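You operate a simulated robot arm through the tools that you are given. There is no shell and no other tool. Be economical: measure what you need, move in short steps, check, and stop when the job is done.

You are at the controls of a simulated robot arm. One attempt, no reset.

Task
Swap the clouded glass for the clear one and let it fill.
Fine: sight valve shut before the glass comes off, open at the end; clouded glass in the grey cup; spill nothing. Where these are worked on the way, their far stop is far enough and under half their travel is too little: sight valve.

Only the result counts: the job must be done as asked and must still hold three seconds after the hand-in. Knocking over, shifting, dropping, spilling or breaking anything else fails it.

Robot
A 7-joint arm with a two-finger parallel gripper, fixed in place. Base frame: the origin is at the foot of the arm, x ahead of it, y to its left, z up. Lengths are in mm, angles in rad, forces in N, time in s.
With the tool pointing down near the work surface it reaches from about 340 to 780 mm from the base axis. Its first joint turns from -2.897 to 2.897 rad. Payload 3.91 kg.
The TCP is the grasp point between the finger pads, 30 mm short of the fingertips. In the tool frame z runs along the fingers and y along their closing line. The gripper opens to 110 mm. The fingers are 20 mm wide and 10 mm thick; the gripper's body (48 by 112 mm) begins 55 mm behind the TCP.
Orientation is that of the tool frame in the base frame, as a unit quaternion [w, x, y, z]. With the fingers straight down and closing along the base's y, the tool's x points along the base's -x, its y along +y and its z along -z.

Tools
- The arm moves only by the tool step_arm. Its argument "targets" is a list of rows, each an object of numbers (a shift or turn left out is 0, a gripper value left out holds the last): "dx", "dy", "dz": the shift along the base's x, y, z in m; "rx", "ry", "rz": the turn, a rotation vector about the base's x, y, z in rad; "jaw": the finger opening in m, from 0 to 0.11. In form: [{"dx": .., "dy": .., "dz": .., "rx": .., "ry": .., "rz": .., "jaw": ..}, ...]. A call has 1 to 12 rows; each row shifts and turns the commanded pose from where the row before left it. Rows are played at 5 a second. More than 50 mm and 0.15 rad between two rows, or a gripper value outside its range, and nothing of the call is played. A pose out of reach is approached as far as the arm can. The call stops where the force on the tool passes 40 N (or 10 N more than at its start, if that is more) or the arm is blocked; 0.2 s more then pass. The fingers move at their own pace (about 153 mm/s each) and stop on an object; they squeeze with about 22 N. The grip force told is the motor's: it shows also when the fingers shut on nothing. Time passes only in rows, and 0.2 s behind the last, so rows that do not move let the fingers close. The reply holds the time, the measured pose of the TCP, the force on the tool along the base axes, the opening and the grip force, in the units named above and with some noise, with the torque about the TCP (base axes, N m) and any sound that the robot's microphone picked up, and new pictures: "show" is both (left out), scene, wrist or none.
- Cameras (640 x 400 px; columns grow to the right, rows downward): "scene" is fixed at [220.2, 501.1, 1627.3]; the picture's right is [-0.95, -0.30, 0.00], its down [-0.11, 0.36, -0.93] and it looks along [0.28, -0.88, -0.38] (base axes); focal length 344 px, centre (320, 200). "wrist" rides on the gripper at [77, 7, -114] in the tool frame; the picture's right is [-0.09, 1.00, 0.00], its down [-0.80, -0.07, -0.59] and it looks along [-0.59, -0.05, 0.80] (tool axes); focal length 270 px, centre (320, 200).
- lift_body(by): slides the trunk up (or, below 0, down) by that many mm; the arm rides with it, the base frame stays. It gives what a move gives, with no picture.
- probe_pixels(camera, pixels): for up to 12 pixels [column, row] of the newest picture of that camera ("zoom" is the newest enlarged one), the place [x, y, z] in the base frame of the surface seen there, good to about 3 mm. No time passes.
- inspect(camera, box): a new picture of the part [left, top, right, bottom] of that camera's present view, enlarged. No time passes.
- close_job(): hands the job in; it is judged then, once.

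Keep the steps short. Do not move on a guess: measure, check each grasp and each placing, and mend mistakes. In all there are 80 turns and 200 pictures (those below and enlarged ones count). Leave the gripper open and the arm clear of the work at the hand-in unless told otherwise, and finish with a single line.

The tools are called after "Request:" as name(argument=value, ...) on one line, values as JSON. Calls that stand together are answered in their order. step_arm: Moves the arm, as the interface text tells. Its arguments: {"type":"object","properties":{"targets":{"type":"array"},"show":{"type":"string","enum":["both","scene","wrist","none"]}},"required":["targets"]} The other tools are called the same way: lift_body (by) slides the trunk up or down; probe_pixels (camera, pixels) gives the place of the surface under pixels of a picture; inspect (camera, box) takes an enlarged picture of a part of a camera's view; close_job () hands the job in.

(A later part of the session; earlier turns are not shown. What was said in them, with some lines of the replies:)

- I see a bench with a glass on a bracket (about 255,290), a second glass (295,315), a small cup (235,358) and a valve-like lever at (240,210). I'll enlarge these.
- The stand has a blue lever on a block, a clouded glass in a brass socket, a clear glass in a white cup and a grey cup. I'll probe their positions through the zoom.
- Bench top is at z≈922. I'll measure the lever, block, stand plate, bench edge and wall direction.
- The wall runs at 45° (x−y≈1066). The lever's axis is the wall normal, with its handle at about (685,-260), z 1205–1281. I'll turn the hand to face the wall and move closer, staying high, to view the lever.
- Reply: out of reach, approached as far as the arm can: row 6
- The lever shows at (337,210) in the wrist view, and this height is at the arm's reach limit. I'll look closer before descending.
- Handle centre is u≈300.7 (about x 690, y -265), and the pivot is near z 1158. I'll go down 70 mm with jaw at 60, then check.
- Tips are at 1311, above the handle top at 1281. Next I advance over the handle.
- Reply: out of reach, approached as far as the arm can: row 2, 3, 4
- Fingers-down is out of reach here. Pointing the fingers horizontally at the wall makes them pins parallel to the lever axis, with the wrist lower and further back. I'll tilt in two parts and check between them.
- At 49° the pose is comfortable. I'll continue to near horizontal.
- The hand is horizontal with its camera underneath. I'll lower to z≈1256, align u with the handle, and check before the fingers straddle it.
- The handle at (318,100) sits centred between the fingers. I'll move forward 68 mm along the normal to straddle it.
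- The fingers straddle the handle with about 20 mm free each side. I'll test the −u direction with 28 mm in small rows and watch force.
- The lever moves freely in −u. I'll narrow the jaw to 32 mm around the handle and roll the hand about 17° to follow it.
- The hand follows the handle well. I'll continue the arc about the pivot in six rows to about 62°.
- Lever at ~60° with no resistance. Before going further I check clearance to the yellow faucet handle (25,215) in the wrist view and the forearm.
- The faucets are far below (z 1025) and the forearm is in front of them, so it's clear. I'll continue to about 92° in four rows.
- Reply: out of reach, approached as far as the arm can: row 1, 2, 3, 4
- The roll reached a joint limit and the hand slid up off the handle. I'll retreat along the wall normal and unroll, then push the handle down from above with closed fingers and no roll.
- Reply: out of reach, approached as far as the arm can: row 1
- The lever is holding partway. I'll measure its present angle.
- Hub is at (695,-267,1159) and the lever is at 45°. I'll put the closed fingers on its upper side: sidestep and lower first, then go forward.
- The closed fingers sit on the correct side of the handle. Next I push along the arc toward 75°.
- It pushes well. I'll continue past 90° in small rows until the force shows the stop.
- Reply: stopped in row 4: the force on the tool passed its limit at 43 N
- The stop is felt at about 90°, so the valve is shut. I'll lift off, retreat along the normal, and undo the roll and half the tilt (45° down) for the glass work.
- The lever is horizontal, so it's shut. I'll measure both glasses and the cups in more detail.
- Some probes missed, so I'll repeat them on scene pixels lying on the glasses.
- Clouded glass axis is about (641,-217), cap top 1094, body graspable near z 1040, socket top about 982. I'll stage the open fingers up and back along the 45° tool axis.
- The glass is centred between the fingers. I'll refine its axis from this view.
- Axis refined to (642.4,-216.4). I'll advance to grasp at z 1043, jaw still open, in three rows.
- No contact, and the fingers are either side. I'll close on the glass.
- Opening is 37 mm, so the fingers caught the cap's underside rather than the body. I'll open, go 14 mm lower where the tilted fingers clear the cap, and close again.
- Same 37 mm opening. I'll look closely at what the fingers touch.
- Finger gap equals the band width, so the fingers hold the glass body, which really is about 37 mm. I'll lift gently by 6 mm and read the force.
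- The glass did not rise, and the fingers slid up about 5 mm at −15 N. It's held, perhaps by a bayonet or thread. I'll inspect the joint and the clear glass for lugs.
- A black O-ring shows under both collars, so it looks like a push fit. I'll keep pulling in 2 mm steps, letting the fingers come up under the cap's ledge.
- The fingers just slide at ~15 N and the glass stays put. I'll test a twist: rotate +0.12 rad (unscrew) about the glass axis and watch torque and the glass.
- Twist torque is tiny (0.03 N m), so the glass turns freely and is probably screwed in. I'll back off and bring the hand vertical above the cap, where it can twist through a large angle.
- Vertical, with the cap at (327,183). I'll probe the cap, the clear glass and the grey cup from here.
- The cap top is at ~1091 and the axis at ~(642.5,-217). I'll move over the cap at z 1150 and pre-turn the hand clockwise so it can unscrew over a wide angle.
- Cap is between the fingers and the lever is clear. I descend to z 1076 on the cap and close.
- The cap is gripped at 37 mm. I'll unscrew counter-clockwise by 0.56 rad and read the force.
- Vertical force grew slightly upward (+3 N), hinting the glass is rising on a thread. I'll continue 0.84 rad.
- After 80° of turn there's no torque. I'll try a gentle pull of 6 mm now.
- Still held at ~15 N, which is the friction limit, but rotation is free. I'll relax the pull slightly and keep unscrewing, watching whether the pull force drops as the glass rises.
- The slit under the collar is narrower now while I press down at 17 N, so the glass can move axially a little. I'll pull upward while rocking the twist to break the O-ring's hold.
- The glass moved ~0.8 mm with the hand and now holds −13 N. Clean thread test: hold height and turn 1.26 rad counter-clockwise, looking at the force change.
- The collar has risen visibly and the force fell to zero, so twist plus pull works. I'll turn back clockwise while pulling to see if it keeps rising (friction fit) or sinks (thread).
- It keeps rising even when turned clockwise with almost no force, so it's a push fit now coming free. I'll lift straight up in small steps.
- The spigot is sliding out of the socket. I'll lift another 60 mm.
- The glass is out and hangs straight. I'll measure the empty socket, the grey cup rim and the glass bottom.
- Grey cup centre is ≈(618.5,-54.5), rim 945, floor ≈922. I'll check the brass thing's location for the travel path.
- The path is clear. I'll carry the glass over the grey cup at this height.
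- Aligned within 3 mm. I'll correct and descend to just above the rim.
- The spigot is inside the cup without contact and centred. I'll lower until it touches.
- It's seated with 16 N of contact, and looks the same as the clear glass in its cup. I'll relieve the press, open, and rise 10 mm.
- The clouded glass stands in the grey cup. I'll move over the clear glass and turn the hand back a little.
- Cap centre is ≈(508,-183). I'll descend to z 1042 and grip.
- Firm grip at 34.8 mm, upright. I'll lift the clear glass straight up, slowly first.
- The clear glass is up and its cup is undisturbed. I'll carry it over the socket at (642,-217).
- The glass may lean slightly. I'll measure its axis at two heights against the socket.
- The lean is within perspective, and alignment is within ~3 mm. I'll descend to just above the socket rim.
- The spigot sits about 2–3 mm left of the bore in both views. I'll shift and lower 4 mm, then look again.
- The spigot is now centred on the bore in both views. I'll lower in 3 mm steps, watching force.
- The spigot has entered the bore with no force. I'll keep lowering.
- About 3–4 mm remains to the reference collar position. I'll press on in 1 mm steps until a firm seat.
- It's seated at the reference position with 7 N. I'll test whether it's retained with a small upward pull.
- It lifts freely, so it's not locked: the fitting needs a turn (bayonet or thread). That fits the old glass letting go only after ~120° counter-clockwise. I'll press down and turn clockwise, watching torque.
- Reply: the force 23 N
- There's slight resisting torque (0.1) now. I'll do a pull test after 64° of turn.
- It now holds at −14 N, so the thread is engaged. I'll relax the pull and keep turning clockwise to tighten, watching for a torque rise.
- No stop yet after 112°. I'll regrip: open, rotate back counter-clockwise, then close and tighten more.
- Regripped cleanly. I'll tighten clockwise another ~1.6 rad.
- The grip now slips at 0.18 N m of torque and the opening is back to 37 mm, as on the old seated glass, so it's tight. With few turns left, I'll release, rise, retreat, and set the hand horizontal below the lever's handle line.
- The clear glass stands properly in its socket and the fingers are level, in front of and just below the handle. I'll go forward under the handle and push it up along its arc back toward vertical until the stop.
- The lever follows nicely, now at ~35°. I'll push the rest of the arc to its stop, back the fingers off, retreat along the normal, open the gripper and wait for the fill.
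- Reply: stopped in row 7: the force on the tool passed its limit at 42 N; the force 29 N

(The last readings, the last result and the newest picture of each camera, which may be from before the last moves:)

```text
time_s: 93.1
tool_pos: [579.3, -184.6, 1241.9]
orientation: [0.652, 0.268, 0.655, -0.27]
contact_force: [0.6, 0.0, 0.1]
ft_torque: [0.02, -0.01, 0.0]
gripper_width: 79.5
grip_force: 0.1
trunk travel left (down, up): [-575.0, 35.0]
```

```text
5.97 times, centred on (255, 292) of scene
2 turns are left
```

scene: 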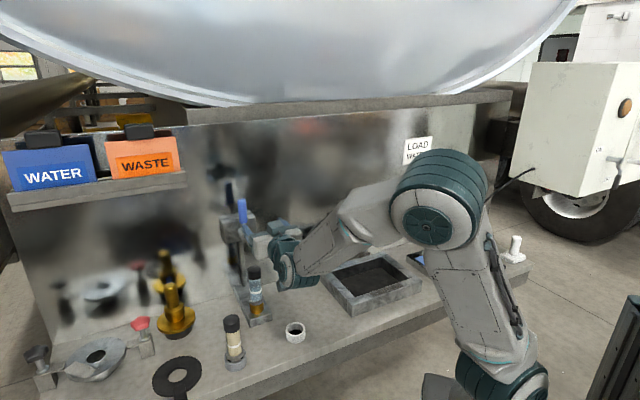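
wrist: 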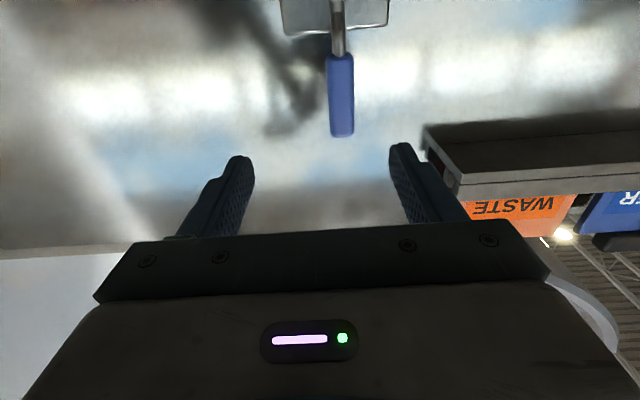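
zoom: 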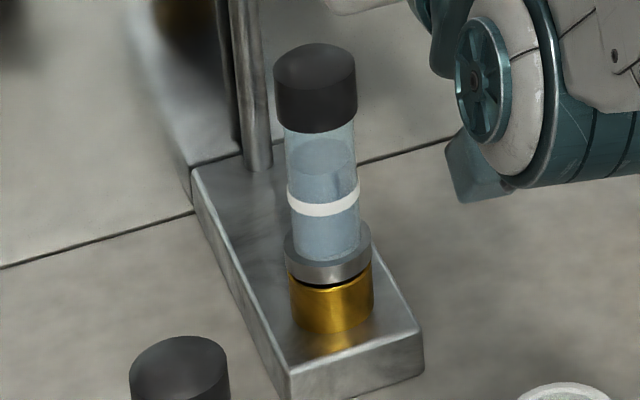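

The lever is vertical at its stop, the valve is open, there's no leak, and a water level shows in the clear glass above the white band. I'll back off a bit more and wait several more seconds for the fill.

Request:
step_arm(targets=[{"dx": -0.02, "dy": 0.02}, {"dx": -0.02, "dy": 0.02}, {}, {}, {}, {}, {}, {}, {}, {}, {}, {}], show="none")

Request:
step_arm(targets=[{}, {}, {}, {}, {}, {}, {}, {}, {}, {}, {}, {}], show="none")

Request:
step_arm(targets=[{}, {}, {}, {}, {}, {}, {}, {}, {}, {}, {}, {}], show="none")

Request:
step_arm(targets=[{}, {}, {}, {}, {}, {}, {}, {}, {}, {}, {}, {}], show="none")

Request:
step_arm(targets=[{}, {}, {}, {}, {}, {}, {}, {}, {}, {}, {}, {}], show="scene")

Request:
inspect(camera="scene", box=[225, 258, 285, 325])

```text
time_s: 95.7
tool_pos: [540.7, -144.3, 1241.8]
orientation: [0.652, 0.268, 0.655, -0.271]
contact_force: [0.1, 0.3, -1.0]
ft_torque: [0.01, 0.03, 0.02]
gripper_width: 80.2
grip_force: 0.1
trunk travel left (down, up): [-575.0, 35.0]
```

```text
time_s: 98.3
tool_pos: [540.6, -143.7, 1241.3]
orientation: [0.652, 0.268, 0.655, -0.271]
contact_force: [-0.7, -0.5, 0.2]
ft_torque: [-0.01, 0.0, -0.03]
gripper_width: 79.9
grip_force: 0.0
trunk travel left (down, up): [-575.0, 35.0]
```

```text
time_s: 100.9
tool_pos: [540.4, -143.0, 1243.0]
orientation: [0.652, 0.269, 0.655, -0.271]
contact_force: [-0.2, -0.2, -0.1]
ft_torque: [0.02, 0.02, 0.01]
gripper_width: 80.1
grip_force: 0.2
trunk travel left (down, up): [-575.0, 35.0]
```

```text
time_s: 103.5
tool_pos: [540.5, -143.7, 1241.7]
orientation: [0.652, 0.269, 0.655, -0.271]
contact_force: [-0.3, -0.3, 0.4]
ft_torque: [0.03, -0.02, 0.01]
gripper_width: 79.8
grip_force: 0.1
trunk travel left (down, up): [-575.0, 35.0]
```

```text
time_s: 106.1
tool_pos: [540.0, -144.3, 1241.8]
orientation: [0.651, 0.268, 0.656, -0.271]
contact_force: [-0.4, 0.0, -0.4]
ft_torque: [-0.01, -0.01, 0.0]
gripper_width: 79.7
grip_force: 0.1
trunk travel left (down, up): [-575.0, 35.0]
```

scene: 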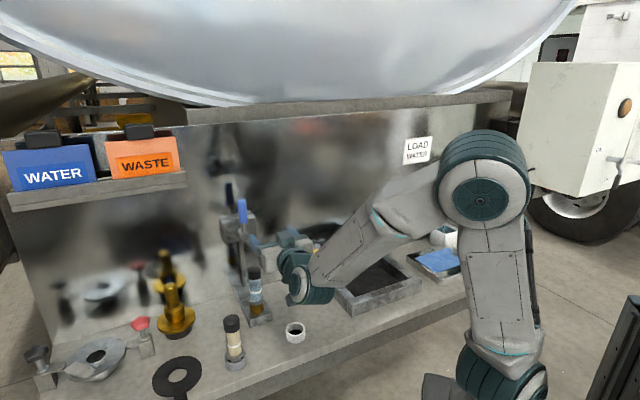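

```text
5.97 times, centred on (255, 292) of scene
1 turns are left
```

zoom: 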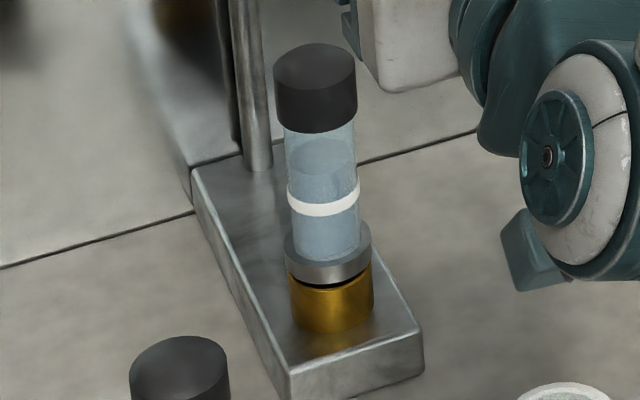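

The level in the clear glass is steady above its band, the bench is dry, the lever is at its open stop, the gripper is open and the arm is clear. I'm handing in.

Request:
close_job()

```text
The job is handed in.
```

The clear glass is locked in the socket and holding a steady water level above its band, the clouded glass is in the grey cup, the sight valve was shut before the swap and is open again, and I saw no spill.
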